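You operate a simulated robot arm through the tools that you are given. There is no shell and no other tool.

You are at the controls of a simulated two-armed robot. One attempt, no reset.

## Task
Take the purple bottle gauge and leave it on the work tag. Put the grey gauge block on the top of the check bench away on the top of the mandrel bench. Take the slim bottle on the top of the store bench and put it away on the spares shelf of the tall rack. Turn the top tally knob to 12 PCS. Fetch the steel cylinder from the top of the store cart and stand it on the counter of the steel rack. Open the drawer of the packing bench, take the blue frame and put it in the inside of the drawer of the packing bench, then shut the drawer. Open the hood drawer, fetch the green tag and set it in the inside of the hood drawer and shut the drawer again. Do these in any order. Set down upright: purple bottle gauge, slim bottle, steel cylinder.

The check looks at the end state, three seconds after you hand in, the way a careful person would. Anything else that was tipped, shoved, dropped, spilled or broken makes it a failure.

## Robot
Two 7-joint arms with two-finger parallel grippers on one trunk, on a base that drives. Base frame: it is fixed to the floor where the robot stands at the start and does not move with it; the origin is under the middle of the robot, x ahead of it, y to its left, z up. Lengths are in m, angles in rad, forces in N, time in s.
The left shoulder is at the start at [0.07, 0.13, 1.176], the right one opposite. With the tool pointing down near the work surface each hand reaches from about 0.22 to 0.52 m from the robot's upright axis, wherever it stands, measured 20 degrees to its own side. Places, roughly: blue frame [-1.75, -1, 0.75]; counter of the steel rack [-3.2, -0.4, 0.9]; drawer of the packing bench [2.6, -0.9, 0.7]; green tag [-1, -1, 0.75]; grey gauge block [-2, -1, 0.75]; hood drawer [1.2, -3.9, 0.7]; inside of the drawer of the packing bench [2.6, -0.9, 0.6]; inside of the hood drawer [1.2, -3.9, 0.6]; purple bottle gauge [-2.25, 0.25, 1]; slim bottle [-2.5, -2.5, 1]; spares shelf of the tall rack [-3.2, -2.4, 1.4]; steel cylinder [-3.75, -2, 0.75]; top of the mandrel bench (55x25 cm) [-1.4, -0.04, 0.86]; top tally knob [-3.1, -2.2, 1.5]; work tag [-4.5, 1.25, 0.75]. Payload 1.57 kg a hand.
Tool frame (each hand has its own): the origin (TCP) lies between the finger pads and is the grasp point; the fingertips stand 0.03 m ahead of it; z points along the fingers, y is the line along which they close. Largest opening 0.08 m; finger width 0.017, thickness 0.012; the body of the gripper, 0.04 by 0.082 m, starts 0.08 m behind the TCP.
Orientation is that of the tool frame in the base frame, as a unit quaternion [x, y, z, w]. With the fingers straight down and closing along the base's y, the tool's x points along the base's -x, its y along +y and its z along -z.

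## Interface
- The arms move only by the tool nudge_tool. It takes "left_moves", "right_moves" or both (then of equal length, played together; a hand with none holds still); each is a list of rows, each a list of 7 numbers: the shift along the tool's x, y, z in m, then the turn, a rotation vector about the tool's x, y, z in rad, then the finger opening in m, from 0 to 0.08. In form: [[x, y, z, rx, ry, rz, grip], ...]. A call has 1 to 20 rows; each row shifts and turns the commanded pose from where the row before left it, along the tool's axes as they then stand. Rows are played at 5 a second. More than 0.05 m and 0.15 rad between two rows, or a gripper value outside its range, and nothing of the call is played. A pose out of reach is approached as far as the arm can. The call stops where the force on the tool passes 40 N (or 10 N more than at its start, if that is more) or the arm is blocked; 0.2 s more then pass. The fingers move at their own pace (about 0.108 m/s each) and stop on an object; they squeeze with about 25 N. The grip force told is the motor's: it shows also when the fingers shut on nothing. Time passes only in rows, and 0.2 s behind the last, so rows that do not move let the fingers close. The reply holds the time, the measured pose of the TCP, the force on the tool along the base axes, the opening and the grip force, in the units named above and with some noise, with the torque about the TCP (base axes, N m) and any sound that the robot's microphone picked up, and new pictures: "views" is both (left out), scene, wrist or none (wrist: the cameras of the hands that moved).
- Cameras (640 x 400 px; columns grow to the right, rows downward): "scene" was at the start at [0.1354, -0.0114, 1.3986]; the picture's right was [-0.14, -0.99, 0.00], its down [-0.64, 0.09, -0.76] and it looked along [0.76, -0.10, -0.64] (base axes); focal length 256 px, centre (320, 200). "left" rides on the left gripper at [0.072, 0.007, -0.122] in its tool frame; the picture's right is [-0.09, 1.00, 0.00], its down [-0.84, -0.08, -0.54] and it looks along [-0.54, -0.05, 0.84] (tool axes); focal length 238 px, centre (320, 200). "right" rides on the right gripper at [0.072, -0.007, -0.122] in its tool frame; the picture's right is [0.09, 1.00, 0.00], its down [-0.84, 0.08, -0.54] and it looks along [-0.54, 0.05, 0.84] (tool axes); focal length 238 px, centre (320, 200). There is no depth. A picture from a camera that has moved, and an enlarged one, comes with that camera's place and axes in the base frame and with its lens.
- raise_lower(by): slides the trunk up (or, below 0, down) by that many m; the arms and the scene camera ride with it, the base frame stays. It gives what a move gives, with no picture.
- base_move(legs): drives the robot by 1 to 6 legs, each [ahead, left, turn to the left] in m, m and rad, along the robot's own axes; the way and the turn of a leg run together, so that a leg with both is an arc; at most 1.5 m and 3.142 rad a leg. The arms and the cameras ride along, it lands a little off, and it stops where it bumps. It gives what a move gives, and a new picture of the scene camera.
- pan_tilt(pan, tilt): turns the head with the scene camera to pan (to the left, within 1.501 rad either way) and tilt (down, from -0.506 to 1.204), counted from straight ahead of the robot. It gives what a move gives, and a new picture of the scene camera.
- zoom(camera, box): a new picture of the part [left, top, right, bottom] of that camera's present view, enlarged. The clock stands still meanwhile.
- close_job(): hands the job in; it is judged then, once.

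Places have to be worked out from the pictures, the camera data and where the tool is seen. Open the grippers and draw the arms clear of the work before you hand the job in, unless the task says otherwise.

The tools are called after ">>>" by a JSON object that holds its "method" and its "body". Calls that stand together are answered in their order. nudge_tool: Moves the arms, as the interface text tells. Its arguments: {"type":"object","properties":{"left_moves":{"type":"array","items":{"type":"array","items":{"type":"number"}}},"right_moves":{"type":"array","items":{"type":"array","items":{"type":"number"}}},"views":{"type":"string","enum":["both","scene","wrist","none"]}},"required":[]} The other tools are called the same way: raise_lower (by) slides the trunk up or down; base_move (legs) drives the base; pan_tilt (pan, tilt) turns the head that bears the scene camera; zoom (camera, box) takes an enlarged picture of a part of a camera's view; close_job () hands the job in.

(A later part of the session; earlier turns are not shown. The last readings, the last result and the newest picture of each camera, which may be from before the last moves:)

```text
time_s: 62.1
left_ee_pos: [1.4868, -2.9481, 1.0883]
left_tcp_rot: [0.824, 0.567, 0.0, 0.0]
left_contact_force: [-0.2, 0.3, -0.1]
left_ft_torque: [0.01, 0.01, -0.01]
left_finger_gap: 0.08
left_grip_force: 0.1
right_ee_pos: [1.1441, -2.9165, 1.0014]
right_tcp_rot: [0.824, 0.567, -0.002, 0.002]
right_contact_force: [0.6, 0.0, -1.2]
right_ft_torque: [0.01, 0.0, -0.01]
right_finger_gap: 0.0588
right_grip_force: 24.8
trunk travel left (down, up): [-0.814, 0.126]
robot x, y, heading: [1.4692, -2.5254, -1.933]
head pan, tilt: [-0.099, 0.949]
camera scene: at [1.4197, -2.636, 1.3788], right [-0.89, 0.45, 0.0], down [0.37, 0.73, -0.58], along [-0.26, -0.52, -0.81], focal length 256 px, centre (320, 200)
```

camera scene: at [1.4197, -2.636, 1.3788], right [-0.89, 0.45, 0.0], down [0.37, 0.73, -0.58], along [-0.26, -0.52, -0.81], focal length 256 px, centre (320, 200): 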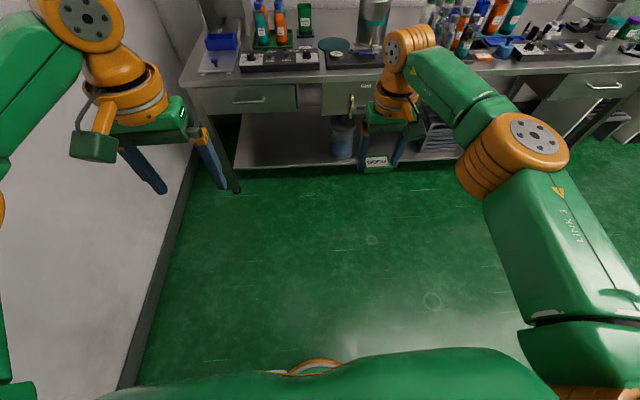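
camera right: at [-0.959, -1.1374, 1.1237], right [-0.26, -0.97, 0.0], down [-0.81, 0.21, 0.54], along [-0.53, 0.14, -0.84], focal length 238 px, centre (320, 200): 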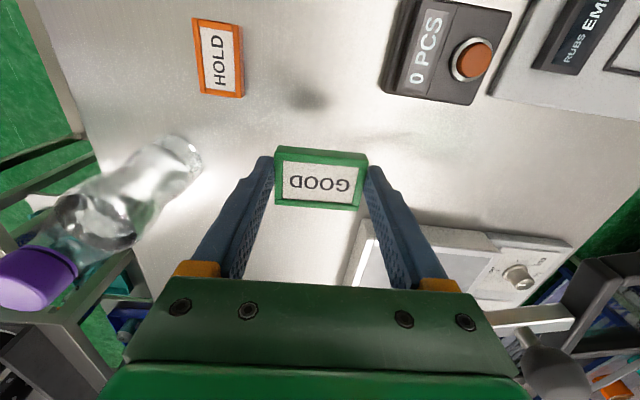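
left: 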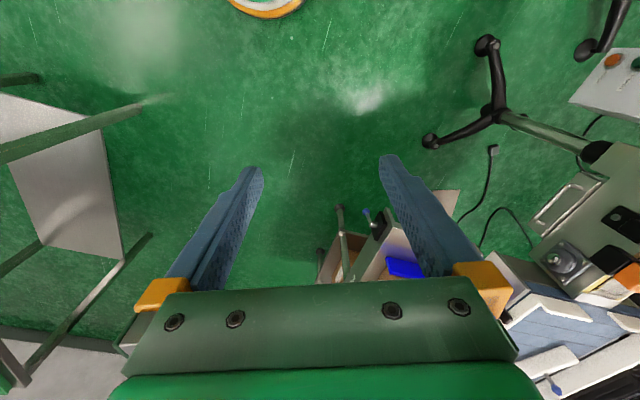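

The drive succeeded although the arm retract was refused; the tag is still held. I look at the bench ahead for drawer labels.

>>> {"method": "pan_tilt", "body": {"pan": 0.1, "tilt": 0.6}}

>>> {"method": "zoom", "body": {"camera": "scene", "box": [180, 80, 500, 280]}}

```text
time_s: 63.0
left_ee_pos: [1.4861, -2.9488, 1.0885]
left_tcp_rot: [0.824, 0.567, 0.0, 0.0]
left_contact_force: [0.3, 0.0, -0.2]
left_ft_torque: [0.01, -0.03, 0.01]
left_finger_gap: 0.0799
left_grip_force: 0.0
right_ee_pos: [1.1445, -2.9172, 1.0022]
right_tcp_rot: [0.824, 0.567, -0.001, 0.001]
right_contact_force: [-0.4, -0.5, -1.1]
right_ft_torque: [0.01, 0.02, 0.02]
right_finger_gap: 0.0589
right_grip_force: 25.3
trunk travel left (down, up): [-0.814, 0.126]
robot x, y, heading: [1.4706, -2.5245, -1.931]
head pan, tilt: [0.099, 0.6]
camera scene: at [1.43, -2.6571, 1.4071], right [-0.96, 0.26, 0.0], down [0.15, 0.55, -0.82], along [-0.22, -0.8, -0.57], focal length 256 px, centre (320, 200)
```

scene: 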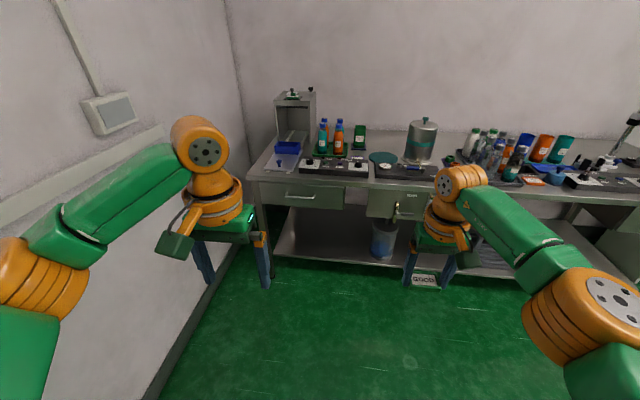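

```text
2.00 times, centred on (340, 180) of scene
camera zoom: at [1.43, -2.6571, 1.4071], right [-0.96, 0.26, 0.0], down [0.15, 0.55, -0.82], along [-0.22, -0.8, -0.57], focal length 512 px, centre (280, 240)
```

zoom: 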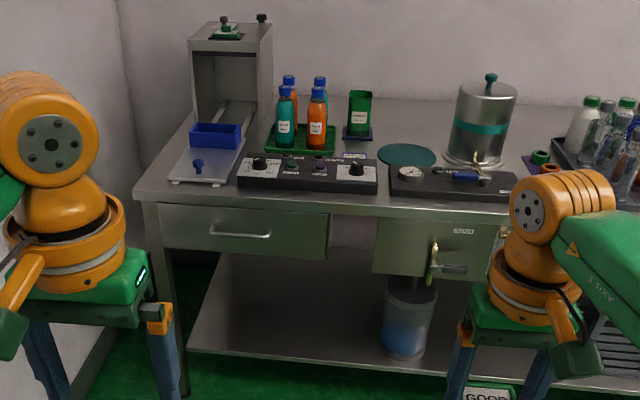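

The left drawer under the hood is the one (handle ≈1.11 m ahead, 0.19 m left, z≈0.77). I retract the right hand and turn the left gripper about its axis, so its fingers will close vertically when pointed forward.

>>> {"method": "nudge_tool", "body": {"left_moves": [[0, 0, 0, 0, 0, 0.1428, 0.08], [0, 0, 0, 0, 0, 0.1428, 0.08], [0, 0, 0, 0, 0, 0.1428, 0.08], [0, 0, 0, 0, 0, 0.1428, 0.08], [0, 0, 0, 0, 0, 0.1428, 0.08], [0, 0, 0, 0, 0, 0.1428, 0.08], [0, 0, 0, 0, 0, 0.1428, 0.08], [0, 0, 0, 0, 0, 0.1428, 0.08], [0, 0, 0, 0, 0, 0.1428, 0.08], [0, 0, 0, 0, 0, 0.1428, 0.08], [0, 0, 0, 0, 0, 0.1428, 0.08]], "right_moves": [[0.04, 0, 0, 0, 0, 0, 0.03], [0.04, 0, 0, 0, 0, 0, 0.03], [0.04, 0, 0, 0, 0, 0, 0.03], [0.02, 0, 0, 0, 0, 0, 0.03], [0, 0, -0.04, 0, 0, 0, 0.03], [0, 0, -0.04, 0, 0, 0, 0.03], [0, 0, -0.04, 0, 0, 0, 0.03], [0, 0, -0.04, 0, 0, 0, 0.03], [0, 0, -0.02, 0, 0, 0, 0.03], [0, 0, 0, 0, 0, 0, 0.03], [0, 0, 0, 0, 0, 0, 0.03]], "views": "wrist"}}

```text
time_s: 65.4
left_ee_pos: [1.4864, -2.9477, 1.0875]
left_tcp_rot: [0.983, -0.182, 0.0, 0.0]
left_contact_force: [0.2, -0.5, -1.4]
left_ft_torque: [-0.03, 0.0, 0.0]
left_finger_gap: 0.0801
left_grip_force: 0.1
right_ee_pos: [1.194, -2.7856, 1.1822]
right_tcp_rot: [0.824, 0.566, -0.001, 0.001]
right_contact_force: [0.9, 0.5, 0.1]
right_ft_torque: [0.0, -0.02, 0.03]
right_finger_gap: 0.0589
right_grip_force: 25.0
trunk travel left (down, up): [-0.814, 0.126]
robot x, y, heading: [1.4689, -2.525, -1.937]
head pan, tilt: [0.099, 0.6]
camera right: at [1.2145, -2.7151, 1.3023], right [0.96, -0.27, 0.0], down [-0.23, -0.81, 0.54], along [-0.15, -0.52, -0.84], focal length 238 px, centre (320, 200)
camera left: at [1.5516, -2.9799, 1.2095], right [-0.44, -0.9, 0.0], down [-0.75, 0.37, 0.54], along [-0.49, 0.24, -0.84], focal length 238 px, centre (320, 200)
```

right: 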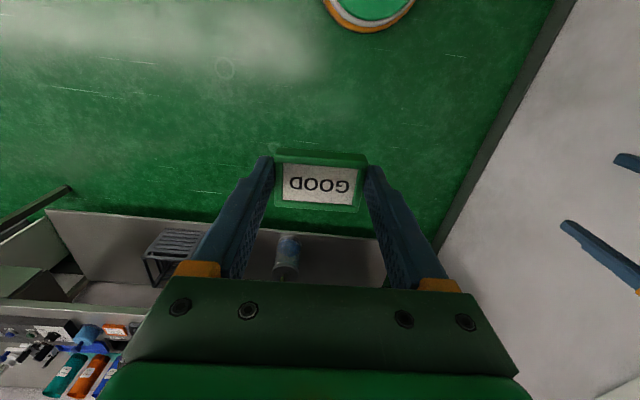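
left: 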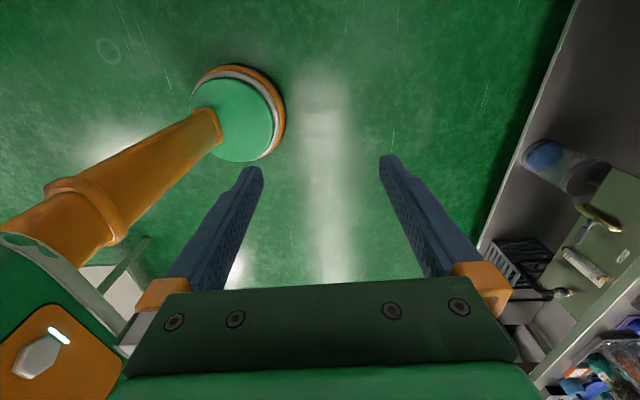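

The base disc is visible with ~0.23 m radius. Now I pitch the left gripper forward to horizontal while easing it ahead.

>>> {"method": "nudge_tool", "body": {"left_moves": [[0, 0.0145, 0, -0.1428, 0, 0, 0.08], [0, 0.0144, 0.0021, -0.1428, 0, 0, 0.08], [0, 0.0139, 0.0041, -0.1428, 0, 0, 0.08], [0, 0.0132, 0.006, -0.1428, 0, 0, 0.08], [0, 0.0122, 0.0078, -0.1428, 0, 0, 0.08], [0, 0.011, 0.0095, -0.1428, 0, 0, 0.08], [0, 0.0095, 0.011, -0.1428, 0, 0, 0.08], [0, 0.0078, 0.0122, -0.1428, 0, 0, 0.08], [0, 0.006, 0.0132, -0.1428, 0, 0, 0.08], [0, 0.0041, 0.0139, -0.1428, 0, 0, 0.08], [0, 0.0021, 0.0144, -0.1428, 0, 0, 0.08]], "views": "both"}}

```text
time_s: 67.8
left_ee_pos: [1.4295, -3.0989, 1.0868]
left_tcp_rot: [0.696, -0.128, -0.128, 0.694]
left_contact_force: [0.5, 0.2, 0.1]
left_ft_torque: [0.03, -0.01, -0.02]
left_finger_gap: 0.0801
left_grip_force: 0.2
right_ee_pos: [1.1935, -2.7859, 1.1808]
right_tcp_rot: [0.825, 0.566, -0.002, 0.001]
right_contact_force: [-0.4, 0.5, -0.6]
right_ft_torque: [0.02, 0.01, 0.02]
right_finger_gap: 0.0589
right_grip_force: 24.9
trunk travel left (down, up): [-0.814, 0.126]
robot x, y, heading: [1.4671, -2.5231, -1.936]
head pan, tilt: [0.099, 0.6]
camera scene: at [1.4295, -2.6575, 1.4072], right [-0.96, 0.26, 0.0], down [0.15, 0.55, -0.82], along [-0.22, -0.8, -0.57], focal length 256 px, centre (320, 200)
camera left: at [1.5398, -3.0099, 1.0936], right [-0.09, 0.03, 1.0], down [-0.59, 0.81, -0.08], along [-0.8, -0.59, -0.05], focal length 238 px, centre (320, 200)
```

scene: 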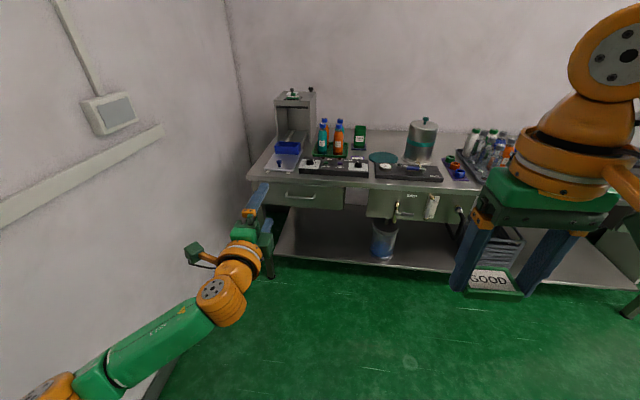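
left: 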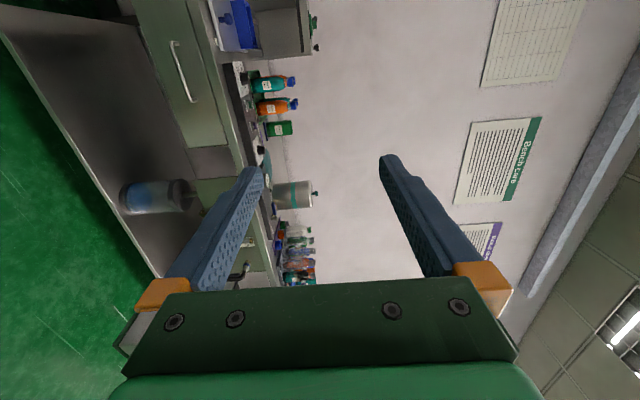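

The two views triangulate the handle at about (1.233,-3.765,0.667). I lower the trunk 0.42 m so the left gripper is level with it, and drive to a standoff.

>>> {"method": "raise_lower", "body": {"by": -0.42}}

>>> {"method": "base_move", "body": {"legs": [[0.5, 0.057, 0.0]]}}

>>> {"method": "nudge_tool", "body": {"left_moves": [[0, 0, 0, 0, 0, 0, 0.08]], "views": "wrist"}}

```text
refused: -0.42 is not a number from -0.4 to 0.4
```

```text
time_s: 70.7
left_ee_pos: [1.303, -3.58, 1.089]
left_tcp_rot: [0.695, -0.129, -0.129, 0.695]
left_contact_force: [0.2, 0.1, 0.0]
left_ft_torque: [-0.02, 0.01, -0.01]
left_finger_gap: 0.0799
left_grip_force: 0.0
right_ee_pos: [1.0689, -3.2664, 1.1807]
right_tcp_rot: [0.825, 0.565, -0.001, 0.002]
right_contact_force: [0.2, 0.5, -0.2]
right_ft_torque: [-0.01, 0.01, -0.01]
right_finger_gap: 0.0586
right_grip_force: 25.1
trunk travel left (down, up): [-0.814, 0.126]
robot x, y, heading: [1.3435, -3.007, -1.938]
head pan, tilt: [0.099, 0.6]
camera scene: at [1.3052, -3.1384, 1.4074], right [-0.96, 0.27, 0.0], down [0.15, 0.54, -0.83], along [-0.22, -0.8, -0.56], focal length 256 px, centre (320, 200)
```

scene: 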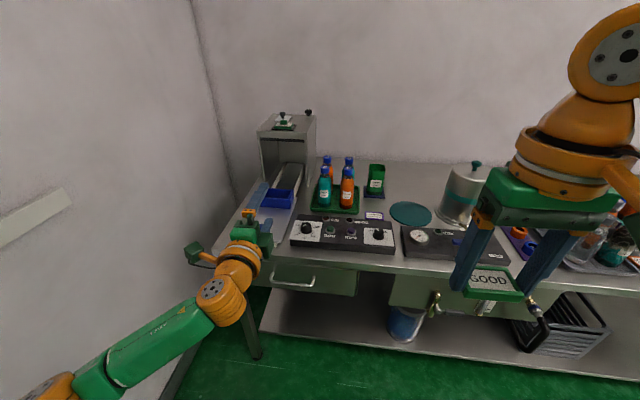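

```text
time_s: 71.1
left_ee_pos: [1.3031, -3.5816, 1.0873]
left_tcp_rot: [0.695, -0.128, -0.128, 0.696]
left_contact_force: [0.8, 0.0, -0.4]
left_ft_torque: [-0.01, 0.03, 0.01]
left_finger_gap: 0.08
left_grip_force: 0.0
right_ee_pos: [1.0694, -3.2682, 1.1817]
right_tcp_rot: [0.825, 0.565, -0.001, 0.002]
right_contact_force: [-0.6, 0.5, -1.2]
right_ft_torque: [0.01, -0.01, -0.01]
right_finger_gap: 0.0588
right_grip_force: 25.3
trunk travel left (down, up): [-0.814, 0.126]
robot x, y, heading: [1.345, -3.0039, -1.943]
head pan, tilt: [0.099, 0.6]
camera left: at [1.4141, -3.4927, 1.0942], right [-0.09, 0.03, 1.0], down [-0.59, 0.81, -0.08], along [-0.81, -0.59, -0.05], focal length 238 px, centre (320, 200)
```

left: 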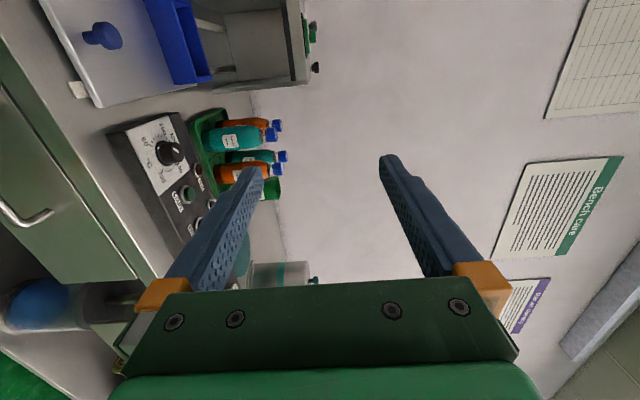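

The trunk limit per call is 0.4 m. To be safe I back up 0.12 m first, then lower 0.37 m and look.

>>> {"method": "base_move", "body": {"legs": [[-0.12, 0.0, 0.0]]}}

>>> {"method": "raise_lower", "body": {"by": -0.37}}

>>> {"method": "nudge_tool", "body": {"left_moves": [[0, 0, 0, 0, 0, 0, 0.08]], "views": "both"}}

```text
time_s: 72.3
left_ee_pos: [1.3459, -3.4734, 1.0856]
left_tcp_rot: [0.697, -0.129, -0.129, 0.694]
left_contact_force: [-0.3, -0.2, 0.6]
left_ft_torque: [-0.04, -0.01, -0.04]
left_finger_gap: 0.0801
left_grip_force: 0.2
right_ee_pos: [1.1104, -3.1609, 1.1806]
right_tcp_rot: [0.824, 0.566, 0.0, 0.0]
right_contact_force: [-1.1, -1.2, -1.0]
right_ft_torque: [0.01, 0.02, -0.01]
right_finger_gap: 0.0588
right_grip_force: 24.5
trunk travel left (down, up): [-0.814, 0.126]
robot x, y, heading: [1.3877, -2.9004, -1.943]
head pan, tilt: [0.099, 0.6]
camera scene: at [1.3457, -3.0338, 1.4068], right [-0.96, 0.27, 0.0], down [0.15, 0.55, -0.82], along [-0.22, -0.79, -0.57], focal length 256 px, centre (320, 200)
```

scene: 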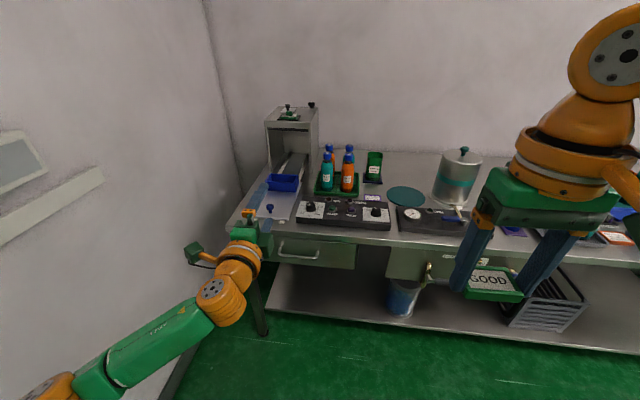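

```text
time_s: 75.9
left_ee_pos: [1.3464, -3.4708, 0.7171]
left_tcp_rot: [0.696, -0.129, -0.129, 0.695]
left_contact_force: [0.4, -0.2, 0.5]
left_ft_torque: [-0.02, 0.03, 0.02]
left_finger_gap: 0.0799
left_grip_force: 0.0
right_ee_pos: [1.1107, -3.1576, 0.8117]
right_tcp_rot: [0.825, 0.565, -0.002, 0.001]
right_contact_force: [-1.1, 0.4, -0.5]
right_ft_torque: [0.0, -0.01, -0.03]
right_finger_gap: 0.0591
right_grip_force: 25.2
trunk travel left (down, up): [-0.444, 0.496]
robot x, y, heading: [1.3879, -2.9044, -1.942]
head pan, tilt: [0.099, 0.6]
```

```text
time_s: 76.3
left_ee_pos: [1.3438, -3.472, 0.7163]
left_tcp_rot: [0.696, -0.129, -0.129, 0.695]
left_contact_force: [-0.2, 0.3, -0.4]
left_ft_torque: [-0.03, 0.02, 0.04]
left_finger_gap: 0.08
left_grip_force: 0.0
right_ee_pos: [1.1106, -3.1582, 0.8126]
right_tcp_rot: [0.825, 0.565, -0.002, 0.0]
right_contact_force: [0.6, -0.1, -0.8]
right_ft_torque: [0.0, 0.03, 0.04]
right_finger_gap: 0.0587
right_grip_force: 25.0
trunk travel left (down, up): [-0.444, 0.496]
robot x, y, heading: [1.3862, -2.9014, -1.937]
head pan, tilt: [0.099, 0.6]
camera scene: at [1.3471, -3.0303, 1.0372], right [-0.96, 0.27, 0.0], down [0.15, 0.54, -0.82], along [-0.22, -0.8, -0.57], focal length 256 px, centre (320, 200)
camera left: at [1.4565, -3.3831, 0.7241], right [-0.09, 0.03, 1.0], down [-0.59, 0.81, -0.08], along [-0.81, -0.59, -0.05], focal length 238 px, centre (320, 200)
```

scene: 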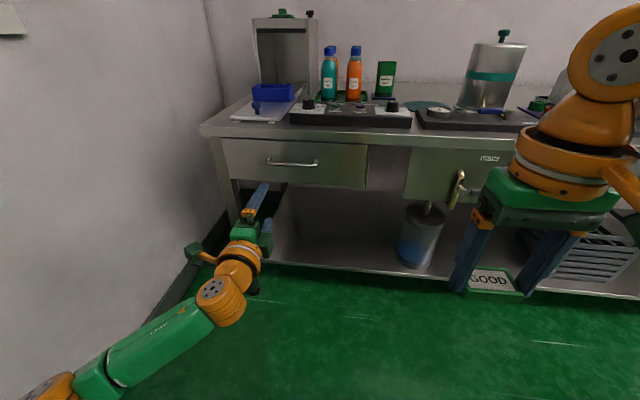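
left: 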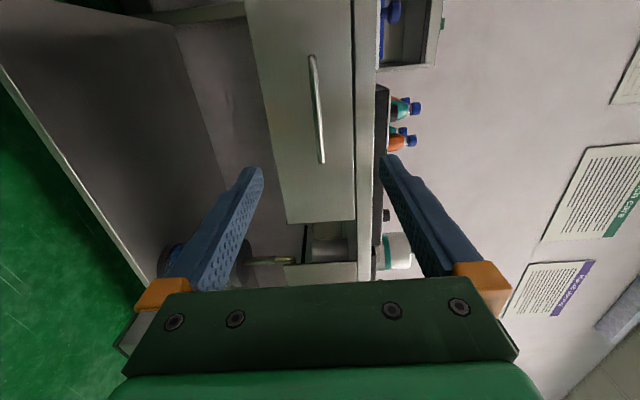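

The handle lies ~0.26 m ahead of the left TCP, level within 5 mm and laterally aligned. I drive ahead 0.2 m and check.

>>> {"method": "base_move", "body": {"legs": [[0.2, 0.0, 0.0]]}}

>>> {"method": "nudge_tool", "body": {"left_moves": [[0, 0, 0, 0, 0, 0, 0.08]], "views": "wrist"}}

```text
time_s: 77.9
left_ee_pos: [1.2743, -3.6591, 0.7171]
left_tcp_rot: [0.695, -0.13, -0.129, 0.695]
left_contact_force: [-0.2, -0.4, -0.2]
left_ft_torque: [-0.03, 0.01, 0.03]
left_finger_gap: 0.0799
left_grip_force: 0.1
right_ee_pos: [1.0386, -3.3449, 0.8118]
right_tcp_rot: [0.825, 0.565, -0.001, 0.001]
right_contact_force: [0.1, -0.2, -1.1]
right_ft_torque: [0.04, 0.01, -0.04]
right_finger_gap: 0.0587
right_grip_force: 24.7
trunk travel left (down, up): [-0.444, 0.496]
robot x, y, heading: [1.3125, -3.0851, -1.941]
head pan, tilt: [0.099, 0.6]
camera scene: at [1.2746, -3.2176, 1.0372], right [-0.96, 0.27, 0.0], down [0.15, 0.55, -0.82], along [-0.22, -0.8, -0.57], focal length 256 px, centre (320, 200)
```

scene: 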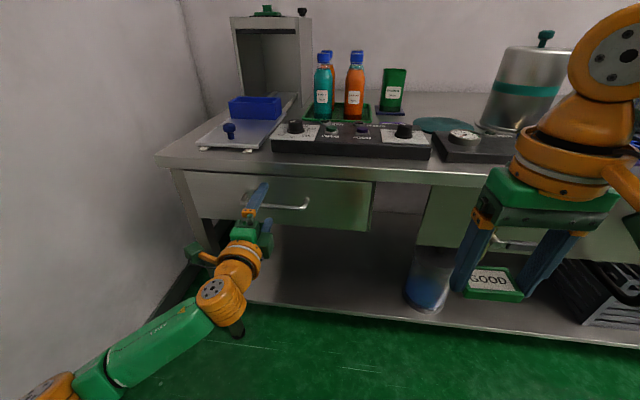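

```text
time_s: 78.3
left_ee_pos: [1.2732, -3.6584, 0.7178]
left_tcp_rot: [0.695, -0.13, -0.129, 0.695]
left_contact_force: [0.2, -0.2, -0.2]
left_ft_torque: [0.02, 0.01, 0.0]
left_finger_gap: 0.0801
left_grip_force: 0.0
right_ee_pos: [1.0381, -3.3456, 0.8113]
right_tcp_rot: [0.825, 0.565, -0.001, 0.001]
right_contact_force: [-0.8, -0.3, -0.8]
right_ft_torque: [0.0, 0.0, 0.04]
right_finger_gap: 0.0588
right_grip_force: 24.6
trunk travel left (down, up): [-0.444, 0.496]
robot x, y, heading: [1.3137, -3.0833, -1.94]
head pan, tilt: [0.099, 0.6]
camera left: at [1.3839, -3.5702, 0.7242], right [-0.09, 0.03, 1.0], down [-0.59, 0.81, -0.08], along [-0.81, -0.59, -0.05], focal length 238 px, centre (320, 200)
```

left: 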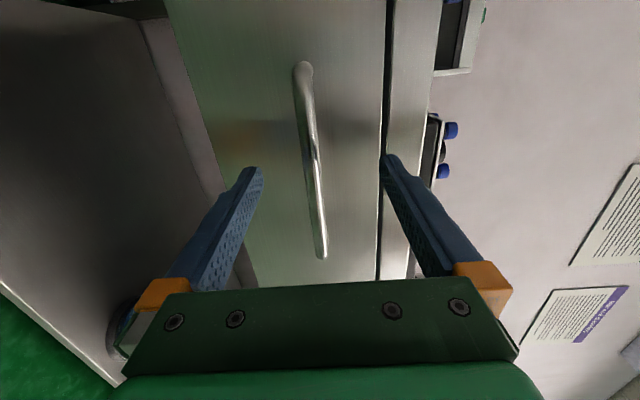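

Handle is 0.06 m ahead and ~8 mm below the TCP. I reach ahead 0.045 m with the left hand and close on the bar.

>>> {"method": "nudge_tool", "body": {"left_moves": [[0, -0.007, 0.02, 0, 0, 0, 0.08], [0, 0, 0.025, 0, 0, 0, 0.08], [0, 0, 0, 0, 0, 0, 0.08]], "views": "wrist"}}

```text
time_s: 78.9
left_ee_pos: [1.2616, -3.6858, 0.7104]
left_tcp_rot: [0.695, -0.131, -0.131, 0.695]
left_contact_force: [9.7, 26.1, 2.5]
left_ft_torque: [-1.07, 0.74, -0.18]
left_finger_gap: 0.0801
left_grip_force: 0.0
right_ee_pos: [1.0435, -3.3392, 0.8134]
right_tcp_rot: [0.824, 0.567, -0.004, 0.004]
right_contact_force: [0.8, 0.6, 0.0]
right_ft_torque: [0.01, 0.0, 0.0]
right_finger_gap: 0.0588
right_grip_force: 25.3
trunk travel left (down, up): [-0.444, 0.496]
robot x, y, heading: [1.3166, -3.0828, -1.929]
head pan, tilt: [0.099, 0.6]
stopped in row 3 (left hand): the force on the tool passed its limit at 53 N (the readings are from after the stop); the commanded pose is now the measured one
camera left: at [1.373, -3.5984, 0.7174], right [-0.09, 0.03, 1.0], down [-0.58, 0.81, -0.08], along [-0.81, -0.59, -0.05], focal length 238 px, centre (320, 200)
```

left: 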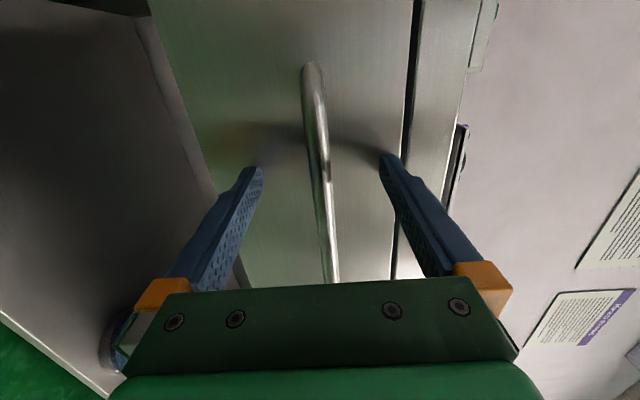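

The fingertips touched the drawer front, with the bar between them. I back off a few mm and close.

>>> {"method": "nudge_tool", "body": {"left_moves": [[0, 0, -0.006, 0, 0, 0, 0.08], [0, 0, 0, 0, 0, 0, 0.0], [0, 0, 0, 0, 0, 0, 0.0], [0, 0, 0, 0, 0, 0, 0.0], [0, 0, 0, 0, 0, 0, 0.0], [0, 0, 0, 0, 0, 0, 0.0]], "views": "wrist"}}

```text
time_s: 80.3
left_ee_pos: [1.2628, -3.6811, 0.7129]
left_tcp_rot: [0.694, -0.131, -0.129, 0.696]
left_contact_force: [5.2, -6.3, 39.0]
left_ft_torque: [0.23, 0.01, -0.43]
left_finger_gap: 0.0117
left_grip_force: 29.2
right_ee_pos: [1.0407, -3.3389, 0.8148]
right_tcp_rot: [0.824, 0.566, -0.005, 0.004]
right_contact_force: [-0.3, 0.0, -0.3]
right_ft_torque: [0.02, 0.0, -0.01]
right_finger_gap: 0.0588
right_grip_force: 25.1
trunk travel left (down, up): [-0.444, 0.496]
robot x, y, heading: [1.3152, -3.0825, -1.938]
head pan, tilt: [0.099, 0.6]
camera left: at [1.3741, -3.5934, 0.719], right [-0.09, 0.04, 1.0], down [-0.58, 0.81, -0.08], along [-0.81, -0.59, -0.05], focal length 238 px, centre (320, 200)
```

left: 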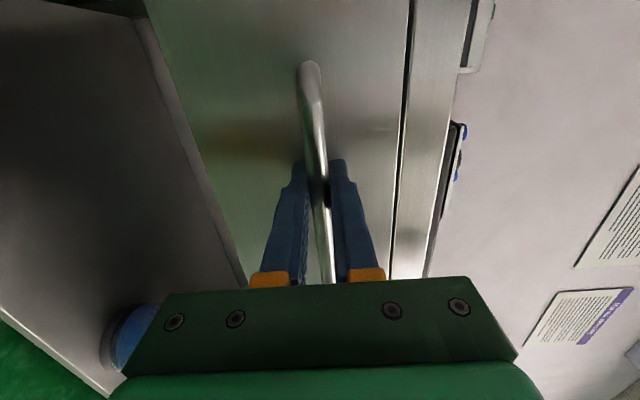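

The bar is gripped (gap 0.012) with a vertical preload; I relieve it by moving up 4 mm, then pull with the arm.

>>> {"method": "nudge_tool", "body": {"left_moves": [[0, 0.004, 0, 0, 0, 0, 0.0], [0, 0, -0.015, 0, 0, 0, 0.0], [0, 0, -0.02, 0, 0, 0, 0.0], [0, 0, -0.02, 0, 0, 0, 0.0]], "views": "wrist"}}

```text
time_s: 81.3
left_ee_pos: [1.2844, -3.6313, 0.7122]
left_tcp_rot: [0.698, -0.13, -0.13, 0.692]
left_contact_force: [10.2, -2.2, 21.5]
left_ft_torque: [0.13, 0.0, -0.4]
left_finger_gap: 0.0116
left_grip_force: 28.8
right_ee_pos: [1.0417, -3.3424, 0.8136]
right_tcp_rot: [0.824, 0.566, -0.003, 0.002]
right_contact_force: [0.9, -0.3, -0.3]
right_ft_torque: [0.01, 0.0, 0.0]
right_finger_gap: 0.059
right_grip_force: 25.1
trunk travel left (down, up): [-0.444, 0.496]
robot x, y, heading: [1.318, -3.084, -1.937]
head pan, tilt: [0.099, 0.6]
camera left: at [1.395, -3.5434, 0.7199], right [-0.09, 0.03, 1.0], down [-0.58, 0.81, -0.07], along [-0.81, -0.59, -0.06], focal length 238 px, centre (320, 200)
```

left: 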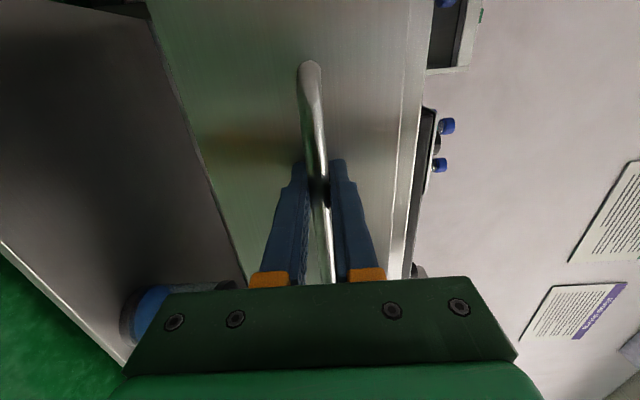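

The drawer follows (5 cm open). I continue the pull by driving the base back 0.2 m.

>>> {"method": "nudge_tool", "body": {"left_moves": [[0, 0.003, 0, 0, 0, 0, 0.0], [0, 0, -0.015, 0, 0, 0, 0.0]], "views": "none"}}

>>> {"method": "base_move", "body": {"legs": [[-0.18, 0.0, 0.0]]}}

```text
time_s: 81.9
left_ee_pos: [1.2887, -3.6204, 0.7118]
left_tcp_rot: [0.7, -0.132, -0.128, 0.69]
left_contact_force: [10.9, -2.8, 11.1]
left_ft_torque: [0.08, -0.06, 0.22]
left_finger_gap: 0.0117
left_grip_force: 29.6
right_ee_pos: [1.0429, -3.3444, 0.8126]
right_tcp_rot: [0.824, 0.567, -0.003, 0.002]
right_contact_force: [0.3, -0.2, -0.7]
right_ft_torque: [-0.02, -0.01, 0.03]
right_finger_gap: 0.0589
right_grip_force: 25.3
trunk travel left (down, up): [-0.444, 0.496]
robot x, y, heading: [1.3152, -3.081, -1.93]
head pan, tilt: [0.099, 0.6]
```

```text
time_s: 83.4
left_ee_pos: [1.3512, -3.4572, 0.7123]
left_tcp_rot: [0.699, -0.13, -0.131, 0.691]
left_contact_force: [18.3, -8.5, 9.3]
left_ft_torque: [-0.01, -0.1, 0.13]
left_finger_gap: 0.0119
left_grip_force: 29.0
right_ee_pos: [1.1057, -3.1812, 0.8134]
right_tcp_rot: [0.824, 0.566, -0.004, 0.0]
right_contact_force: [0.5, -0.1, -0.7]
right_ft_torque: [0.0, 0.0, 0.01]
right_finger_gap: 0.0589
right_grip_force: 25.2
trunk travel left (down, up): [-0.444, 0.496]
robot x, y, heading: [1.3776, -2.9234, -1.934]
head pan, tilt: [0.099, 0.6]
camera scene: at [1.3432, -3.0528, 1.0375], right [-0.96, 0.26, 0.01], down [0.14, 0.55, -0.83], along [-0.22, -0.8, -0.56], focal length 256 px, centre (320, 200)
```

scene: 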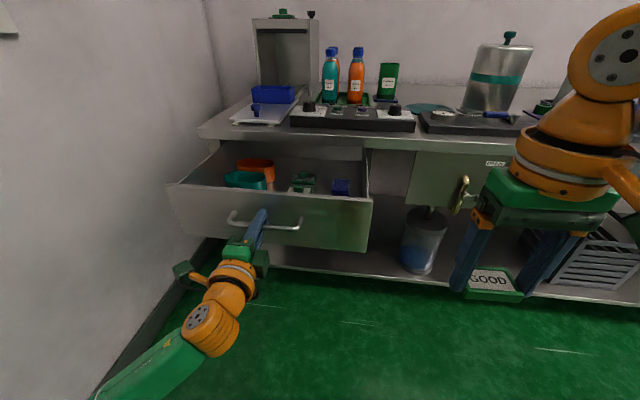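

The drawer is open about 0.24 m with some items inside and free space. I release the handle and back the left hand off.

>>> {"method": "nudge_tool", "body": {"left_moves": [[0, 0, 0, 0, 0, 0, 0.07], [0, 0, 0, 0, 0, 0, 0.07], [0, 0, 0, 0, 0, 0, 0.07], [0, 0, -0.04, 0, 0, 0, 0.07], [0, 0, -0.04, 0, 0, 0, 0.07]], "views": "none"}}

>>> {"method": "pan_tilt", "body": {"pan": 0.1, "tilt": 0.75}}

```text
time_s: 84.6
left_ee_pos: [1.3782, -3.3834, 0.7153]
left_tcp_rot: [0.698, -0.131, -0.129, 0.692]
left_contact_force: [-0.2, 0.4, -0.1]
left_ft_torque: [0.03, 0.0, 0.03]
left_finger_gap: 0.07
left_grip_force: 0.0
right_ee_pos: [1.1014, -3.1803, 0.8122]
right_tcp_rot: [0.824, 0.567, -0.001, 0.002]
right_contact_force: [0.1, -0.4, -0.9]
right_ft_torque: [-0.01, -0.04, -0.01]
right_finger_gap: 0.059
right_grip_force: 24.7
trunk travel left (down, up): [-0.444, 0.496]
robot x, y, heading: [1.3848, -2.9197, -1.937]
head pan, tilt: [0.099, 0.6]
```

```text
time_s: 85.3
left_ee_pos: [1.3776, -3.3838, 0.7144]
left_tcp_rot: [0.699, -0.131, -0.128, 0.691]
left_contact_force: [0.2, -0.2, -0.3]
left_ft_torque: [-0.04, -0.04, -0.04]
left_finger_gap: 0.07
left_grip_force: 0.1
right_ee_pos: [1.1017, -3.181, 0.8118]
right_tcp_rot: [0.824, 0.567, -0.002, 0.001]
right_contact_force: [-0.3, 0.7, -1.1]
right_ft_torque: [0.02, 0.02, 0.01]
right_finger_gap: 0.0589
right_grip_force: 24.6
trunk travel left (down, up): [-0.444, 0.496]
robot x, y, heading: [1.3803, -2.9209, -1.93]
head pan, tilt: [0.099, 0.75]
camera scene: at [1.3397, -3.0474, 1.0244], right [-0.96, 0.26, 0.0], down [0.18, 0.66, -0.73], along [-0.19, -0.71, -0.68], focal length 256 px, centre (320, 200)
```

scene: 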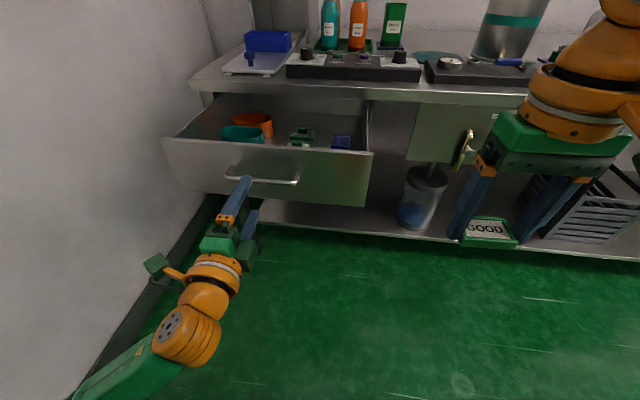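

I raise the trunk 0.2 m so the scene camera looks down into the drawer, and the right hand clears the drawer front.

>>> {"method": "raise_lower", "body": {"by": 0.25}}

>>> {"method": "base_move", "body": {"legs": [[0.1, 0.0, 0.0]]}}

>>> {"method": "pan_tilt", "body": {"pan": 0.1, "tilt": 0.95}}

```text
time_s: 87.9
left_ee_pos: [1.3779, -3.3841, 0.9632]
left_tcp_rot: [0.699, -0.131, -0.129, 0.691]
left_contact_force: [0.2, 0.0, -0.9]
left_ft_torque: [0.02, 0.0, 0.01]
left_finger_gap: 0.0703
left_grip_force: 0.0
right_ee_pos: [1.1027, -3.1808, 1.0621]
right_tcp_rot: [0.824, 0.567, -0.001, 0.001]
right_contact_force: [-0.7, 0.0, -0.3]
right_ft_torque: [0.01, 0.01, 0.0]
right_finger_gap: 0.0591
right_grip_force: 24.9
trunk travel left (down, up): [-0.694, 0.246]
robot x, y, heading: [1.3773, -2.9208, -1.936]
head pan, tilt: [0.099, 0.75]
```

```text
time_s: 89.0
left_ee_pos: [1.3422, -3.4753, 0.9647]
left_tcp_rot: [0.698, -0.131, -0.129, 0.692]
left_contact_force: [0.2, 0.2, 0.9]
left_ft_torque: [-0.01, -0.01, 0.01]
left_finger_gap: 0.0702
left_grip_force: 0.0
right_ee_pos: [1.0681, -3.2723, 1.063]
right_tcp_rot: [0.824, 0.567, -0.001, 0.002]
right_contact_force: [0.2, 1.4, 0.3]
right_ft_torque: [0.03, -0.03, 0.01]
right_finger_gap: 0.0591
right_grip_force: 24.7
trunk travel left (down, up): [-0.694, 0.246]
robot x, y, heading: [1.3447, -3.0126, -1.932]
head pan, tilt: [0.099, 0.75]
camera scene: at [1.3052, -3.1383, 1.2745], right [-0.97, 0.26, 0.0], down [0.18, 0.66, -0.73], along [-0.19, -0.71, -0.68], focal length 256 px, centre (320, 200)
```

scene: 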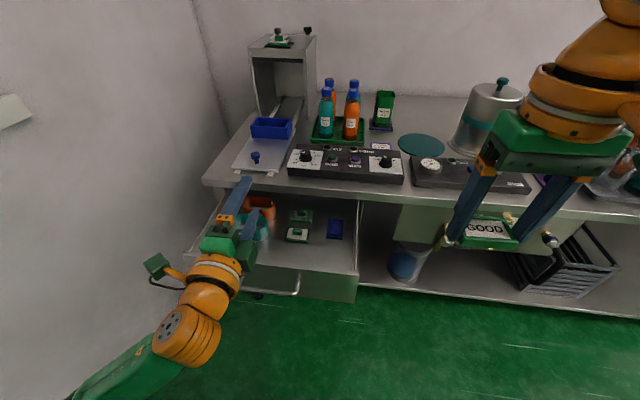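

```text
time_s: 89.8
left_ee_pos: [1.3424, -3.4769, 0.9629]
left_tcp_rot: [0.7, -0.132, -0.128, 0.69]
left_contact_force: [0.0, 0.1, -0.2]
left_ft_torque: [0.01, 0.01, -0.02]
left_finger_gap: 0.07
left_grip_force: 0.0
right_ee_pos: [1.0671, -3.2746, 1.0615]
right_tcp_rot: [0.824, 0.567, -0.001, 0.002]
right_contact_force: [0.8, 0.3, -0.3]
right_ft_torque: [0.01, 0.02, -0.01]
right_finger_gap: 0.059
right_grip_force: 24.9
trunk travel left (down, up): [-0.694, 0.246]
robot x, y, heading: [1.342, -3.0152, -1.933]
head pan, tilt: [0.099, 0.949]
camera scene: at [1.3071, -3.1304, 1.2588], right [-0.97, 0.26, 0.0], down [0.21, 0.78, -0.58], along [-0.15, -0.56, -0.81], focal length 256 px, centre (320, 200)
```

scene: 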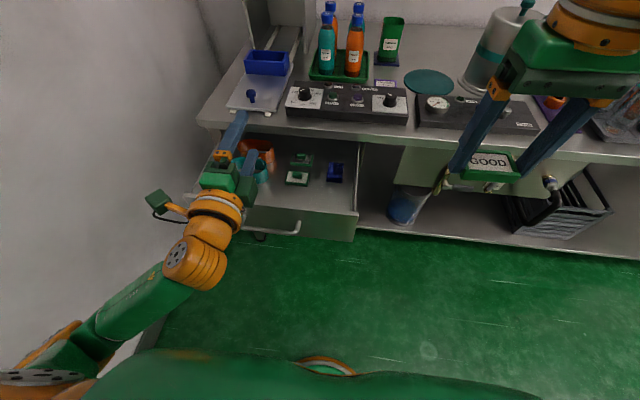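

I zoom into the drawer to choose a free spot.

>>> {"method": "zoom", "body": {"camera": "scene", "box": [200, 120, 400, 245]}}

```text
3.20 times, centred on (300, 182) of scene
camera zoom: at [1.3071, -3.1304, 1.2588], right [-0.97, 0.26, 0.0], down [0.21, 0.78, -0.58], along [-0.15, -0.56, -0.81], focal length 818 px, centre (384, 256)
```

zoom: 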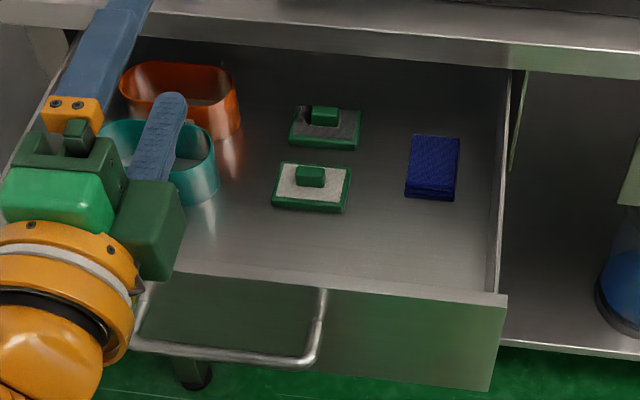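

Free floor exists in the drawer front-right at about (1.19,-3.57). I raise and retract the left arm out of the way first.

>>> {"method": "nudge_tool", "body": {"left_moves": [[0, 0.04, 0, 0, 0, 0, 0.07], [0, 0.04, 0, 0, 0, 0, 0.07], [0, 0.04, -0.02, 0, 0, 0, 0.07], [0, 0.04, -0.02, 0, 0, 0, 0.07], [0.02, 0.04, -0.02, 0, 0, 0, 0.07], [0.02, 0, -0.02, 0, 0, 0, 0.07]], "views": "scene"}}

```text
time_s: 91.2
left_ee_pos: [1.3875, -3.4618, 1.1743]
left_tcp_rot: [0.7, -0.13, -0.129, 0.69]
left_contact_force: [1.4, -0.8, 0.5]
left_ft_torque: [-0.01, 0.01, -0.01]
left_finger_gap: 0.07
left_grip_force: 0.0
left hand out of reach, approached as far as the arm can: row 1, 2, 3, 4, 6
right_ee_pos: [1.068, -3.2735, 1.0623]
right_tcp_rot: [0.824, 0.567, -0.002, 0.0]
right_contact_force: [0.2, -0.1, 0.3]
right_ft_torque: [0.02, 0.0, 0.01]
right_finger_gap: 0.0588
right_grip_force: 25.4
trunk travel left (down, up): [-0.694, 0.246]
robot x, y, heading: [1.3435, -3.0148, -1.94]
head pan, tilt: [0.099, 0.949]
camera scene: at [1.3085, -3.1299, 1.2589], right [-0.97, 0.26, 0.0], down [0.21, 0.78, -0.58], along [-0.15, -0.56, -0.81], focal length 256 px, centre (320, 200)
```

scene: 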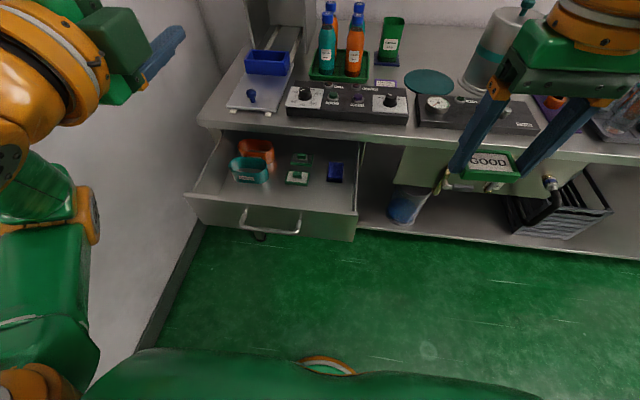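

The left arm is clear. I drive 0.12 m ahead, then carry the tag over the free spot.

>>> {"method": "base_move", "body": {"legs": [[0.12, 0.0, 0.0]]}}

>>> {"method": "nudge_tool", "body": {"right_moves": [[-0.03, 0.04, 0, 0, 0, 0, 0.03], [-0.03, 0.04, 0, 0, 0, 0, 0.03], [-0.03, 0.04, 0, 0, 0, 0, 0.03], [-0.02, 0.04, 0, 0, 0, 0, 0.03], [0.0, 0.04, 0.02, 0, 0, 0, 0.03], [0.0, 0.0, 0.05, 0, 0, 0, 0.03]], "views": "both"}}

```text
time_s: 92.4
left_ee_pos: [1.3442, -3.5744, 1.1733]
left_tcp_rot: [0.698, -0.131, -0.128, 0.692]
left_contact_force: [-0.3, -0.7, -1.0]
left_ft_torque: [0.03, 0.02, 0.01]
left_finger_gap: 0.0702
left_grip_force: 0.0
right_ee_pos: [1.0259, -3.3865, 1.0621]
right_tcp_rot: [0.823, 0.567, -0.002, 0.002]
right_contact_force: [0.9, 0.1, -0.4]
right_ft_torque: [0.04, -0.04, -0.01]
right_finger_gap: 0.0589
right_grip_force: 25.4
trunk travel left (down, up): [-0.694, 0.246]
robot x, y, heading: [1.2969, -3.1242, -1.938]
head pan, tilt: [0.099, 0.949]
camera scene: at [1.2649, -3.2413, 1.259], right [-0.97, 0.26, 0.0], down [0.21, 0.78, -0.58], along [-0.15, -0.56, -0.81], focal length 256 px, centre (320, 200)
```

scene: 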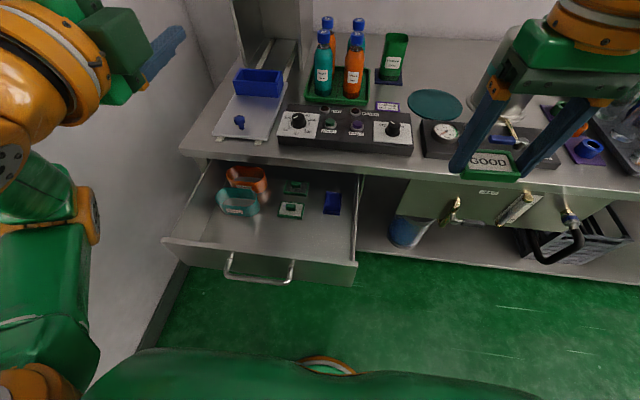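

```text
time_s: 93.8
left_ee_pos: [1.3413, -3.5766, 1.1734]
left_tcp_rot: [0.699, -0.131, -0.127, 0.691]
left_contact_force: [-1.0, -0.7, 0.2]
left_ft_torque: [0.01, 0.03, 0.01]
left_finger_gap: 0.07
left_grip_force: 0.1
right_ee_pos: [1.1654, -3.4999, 0.9865]
right_tcp_rot: [0.824, 0.567, 0.0, 0.003]
right_contact_force: [0.8, -0.1, -0.5]
right_ft_torque: [0.02, 0.01, 0.0]
right_finger_gap: 0.0589
right_grip_force: 24.2
right hand out of reach, approached as far as the arm can: row 3, 4, 5
trunk travel left (down, up): [-0.694, 0.246]
robot x, y, heading: [1.3002, -3.1249, -1.939]
head pan, tilt: [0.099, 0.949]
camera scene: at [1.2619, -3.2439, 1.2587], right [-0.97, 0.26, 0.0], down [0.21, 0.79, -0.58], along [-0.15, -0.56, -0.81], focal length 256 px, centre (320, 200)
camera right: at [1.1849, -3.4293, 1.1064], right [0.96, -0.27, 0.0], down [-0.23, -0.81, 0.54], along [-0.14, -0.52, -0.84], focal length 238 px, centre (320, 200)
```

scene: 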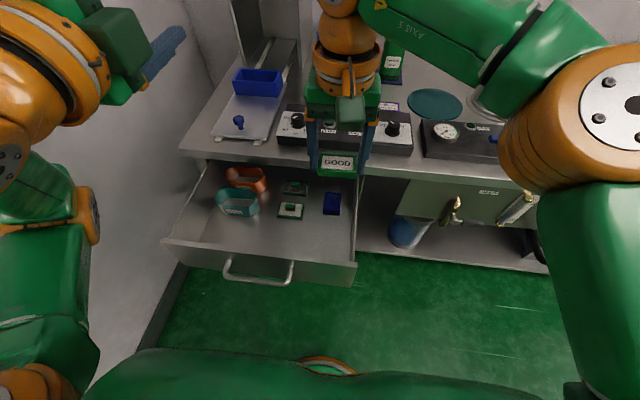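
right: 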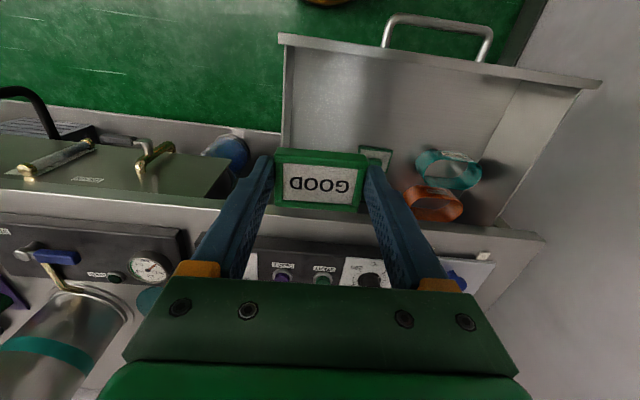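

I shift 0.048 m left and lower toward the drawer floor, then check.

>>> {"method": "nudge_tool", "body": {"right_moves": [[0, 0.024, 0.02, 0, 0, 0, 0.03], [0, 0.024, 0.03, 0, 0, 0, 0.03], [0, 0, 0.05, 0, 0, 0, 0.03], [0, 0, 0.05, 0, 0, 0, 0.03], [0, 0, 0.02, 0, 0, 0, 0.03]], "views": "both"}}

```text
time_s: 95.0
left_ee_pos: [1.3442, -3.5744, 1.1731]
left_tcp_rot: [0.699, -0.13, -0.129, 0.691]
left_contact_force: [-0.4, -0.4, -0.7]
left_ft_torque: [-0.02, 0.0, -0.02]
left_finger_gap: 0.0701
left_grip_force: 0.1
right_ee_pos: [1.2113, -3.518, 0.8153]
right_tcp_rot: [0.823, 0.568, -0.001, 0.001]
right_contact_force: [-0.1, -0.1, 0.1]
right_ft_torque: [0.02, -0.02, -0.04]
right_finger_gap: 0.0586
right_grip_force: 25.1
trunk travel left (down, up): [-0.694, 0.246]
robot x, y, heading: [1.3025, -3.1273, -1.93]
head pan, tilt: [0.099, 0.949]
camera scene: at [1.2646, -3.2433, 1.2588], right [-0.97, 0.26, 0.0], down [0.21, 0.79, -0.58], along [-0.15, -0.56, -0.81], focal length 256 px, centre (320, 200)
camera right: at [1.2318, -3.4481, 0.9358], right [0.96, -0.27, 0.0], down [-0.23, -0.81, 0.55], along [-0.15, -0.53, -0.84], focal length 238 px, centre (320, 200)
```

scene: 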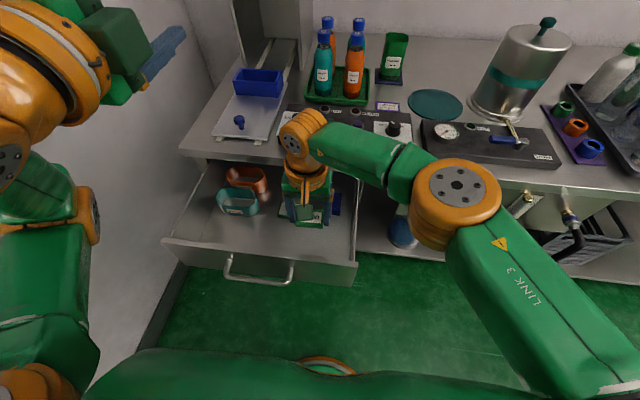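
right: 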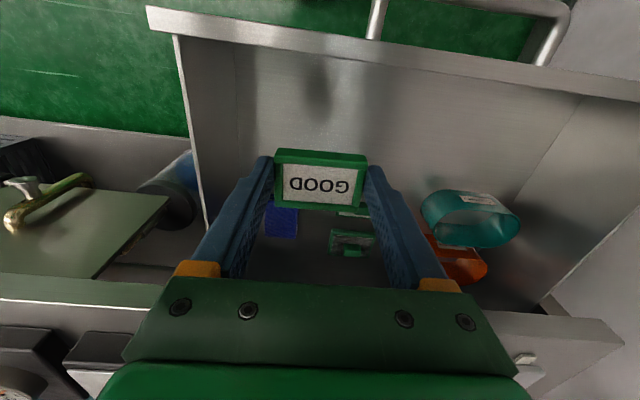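

The spot beneath the tag is clear. I lower further in steps.

>>> {"method": "nudge_tool", "body": {"right_moves": [[0, 0, 0.04, 0, 0, 0, 0.03], [0, 0, 0.03, 0, 0, 0, 0.03], [0, 0, 0.01, 0, 0, 0, 0.03], [0, 0, 0.0, 0, 0, 0, 0.03]], "views": "wrist"}}

```text
time_s: 96.0
left_ee_pos: [1.344, -3.5758, 1.1726]
left_tcp_rot: [0.699, -0.13, -0.128, 0.691]
left_contact_force: [0.3, 0.1, -0.7]
left_ft_torque: [-0.02, 0.01, 0.01]
left_finger_gap: 0.0701
left_grip_force: 0.1
right_ee_pos: [1.2122, -3.518, 0.7344]
right_tcp_rot: [0.823, 0.568, 0.0, 0.002]
right_contact_force: [0.4, -1.2, -0.6]
right_ft_torque: [0.01, 0.01, -0.01]
right_finger_gap: 0.0592
right_grip_force: 25.2
trunk travel left (down, up): [-0.694, 0.246]
robot x, y, heading: [1.2997, -3.127, -1.933]
head pan, tilt: [0.099, 0.949]
camera right: at [1.2319, -3.4475, 0.8557], right [0.96, -0.27, 0.0], down [-0.23, -0.81, 0.54], along [-0.15, -0.53, -0.84], focal length 238 px, centre (320, 200)
```

right: 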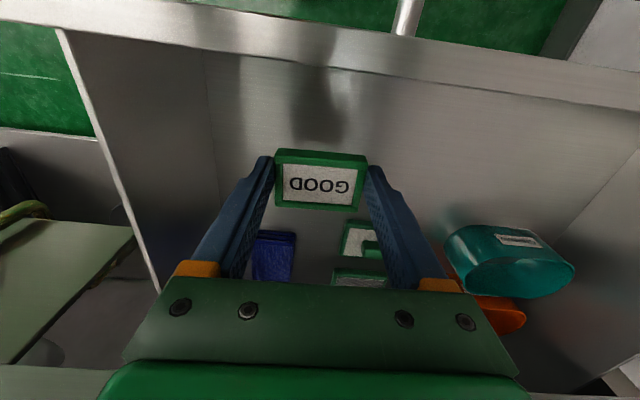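

No contact yet; tag bottom around 0.70. I continue in 1 cm steps.

>>> {"method": "nudge_tool", "body": {"right_moves": [[0, 0, 0.01, 0, 0, 0, 0.03], [0, 0, 0.01, 0, 0, 0, 0.03], [0, 0, 0.0, 0, 0, 0, 0.03]], "views": "wrist"}}

```text
time_s: 96.8
left_ee_pos: [1.3437, -3.5762, 1.1739]
left_tcp_rot: [0.699, -0.131, -0.128, 0.691]
left_contact_force: [-1.2, -0.3, 0.6]
left_ft_torque: [0.03, -0.01, -0.04]
left_finger_gap: 0.0702
left_grip_force: 0.0
right_ee_pos: [1.209, -3.5146, 0.7157]
right_tcp_rot: [0.824, 0.567, -0.002, 0.002]
right_contact_force: [0.3, -1.0, -0.4]
right_ft_torque: [-0.01, -0.01, 0.0]
right_finger_gap: 0.0588
right_grip_force: 24.3
right hand out of reach, approached as far as the arm can: row 2
trunk travel left (down, up): [-0.694, 0.246]
robot x, y, heading: [1.3026, -3.1253, -1.938]
head pan, tilt: [0.099, 0.949]
camera right: at [1.2297, -3.4441, 0.8364], right [0.96, -0.27, 0.0], down [-0.23, -0.81, 0.55], along [-0.15, -0.53, -0.84], focal length 238 px, centre (320, 200)
```

right: 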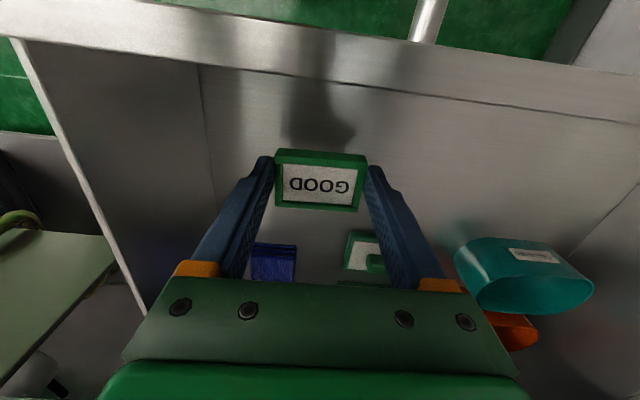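

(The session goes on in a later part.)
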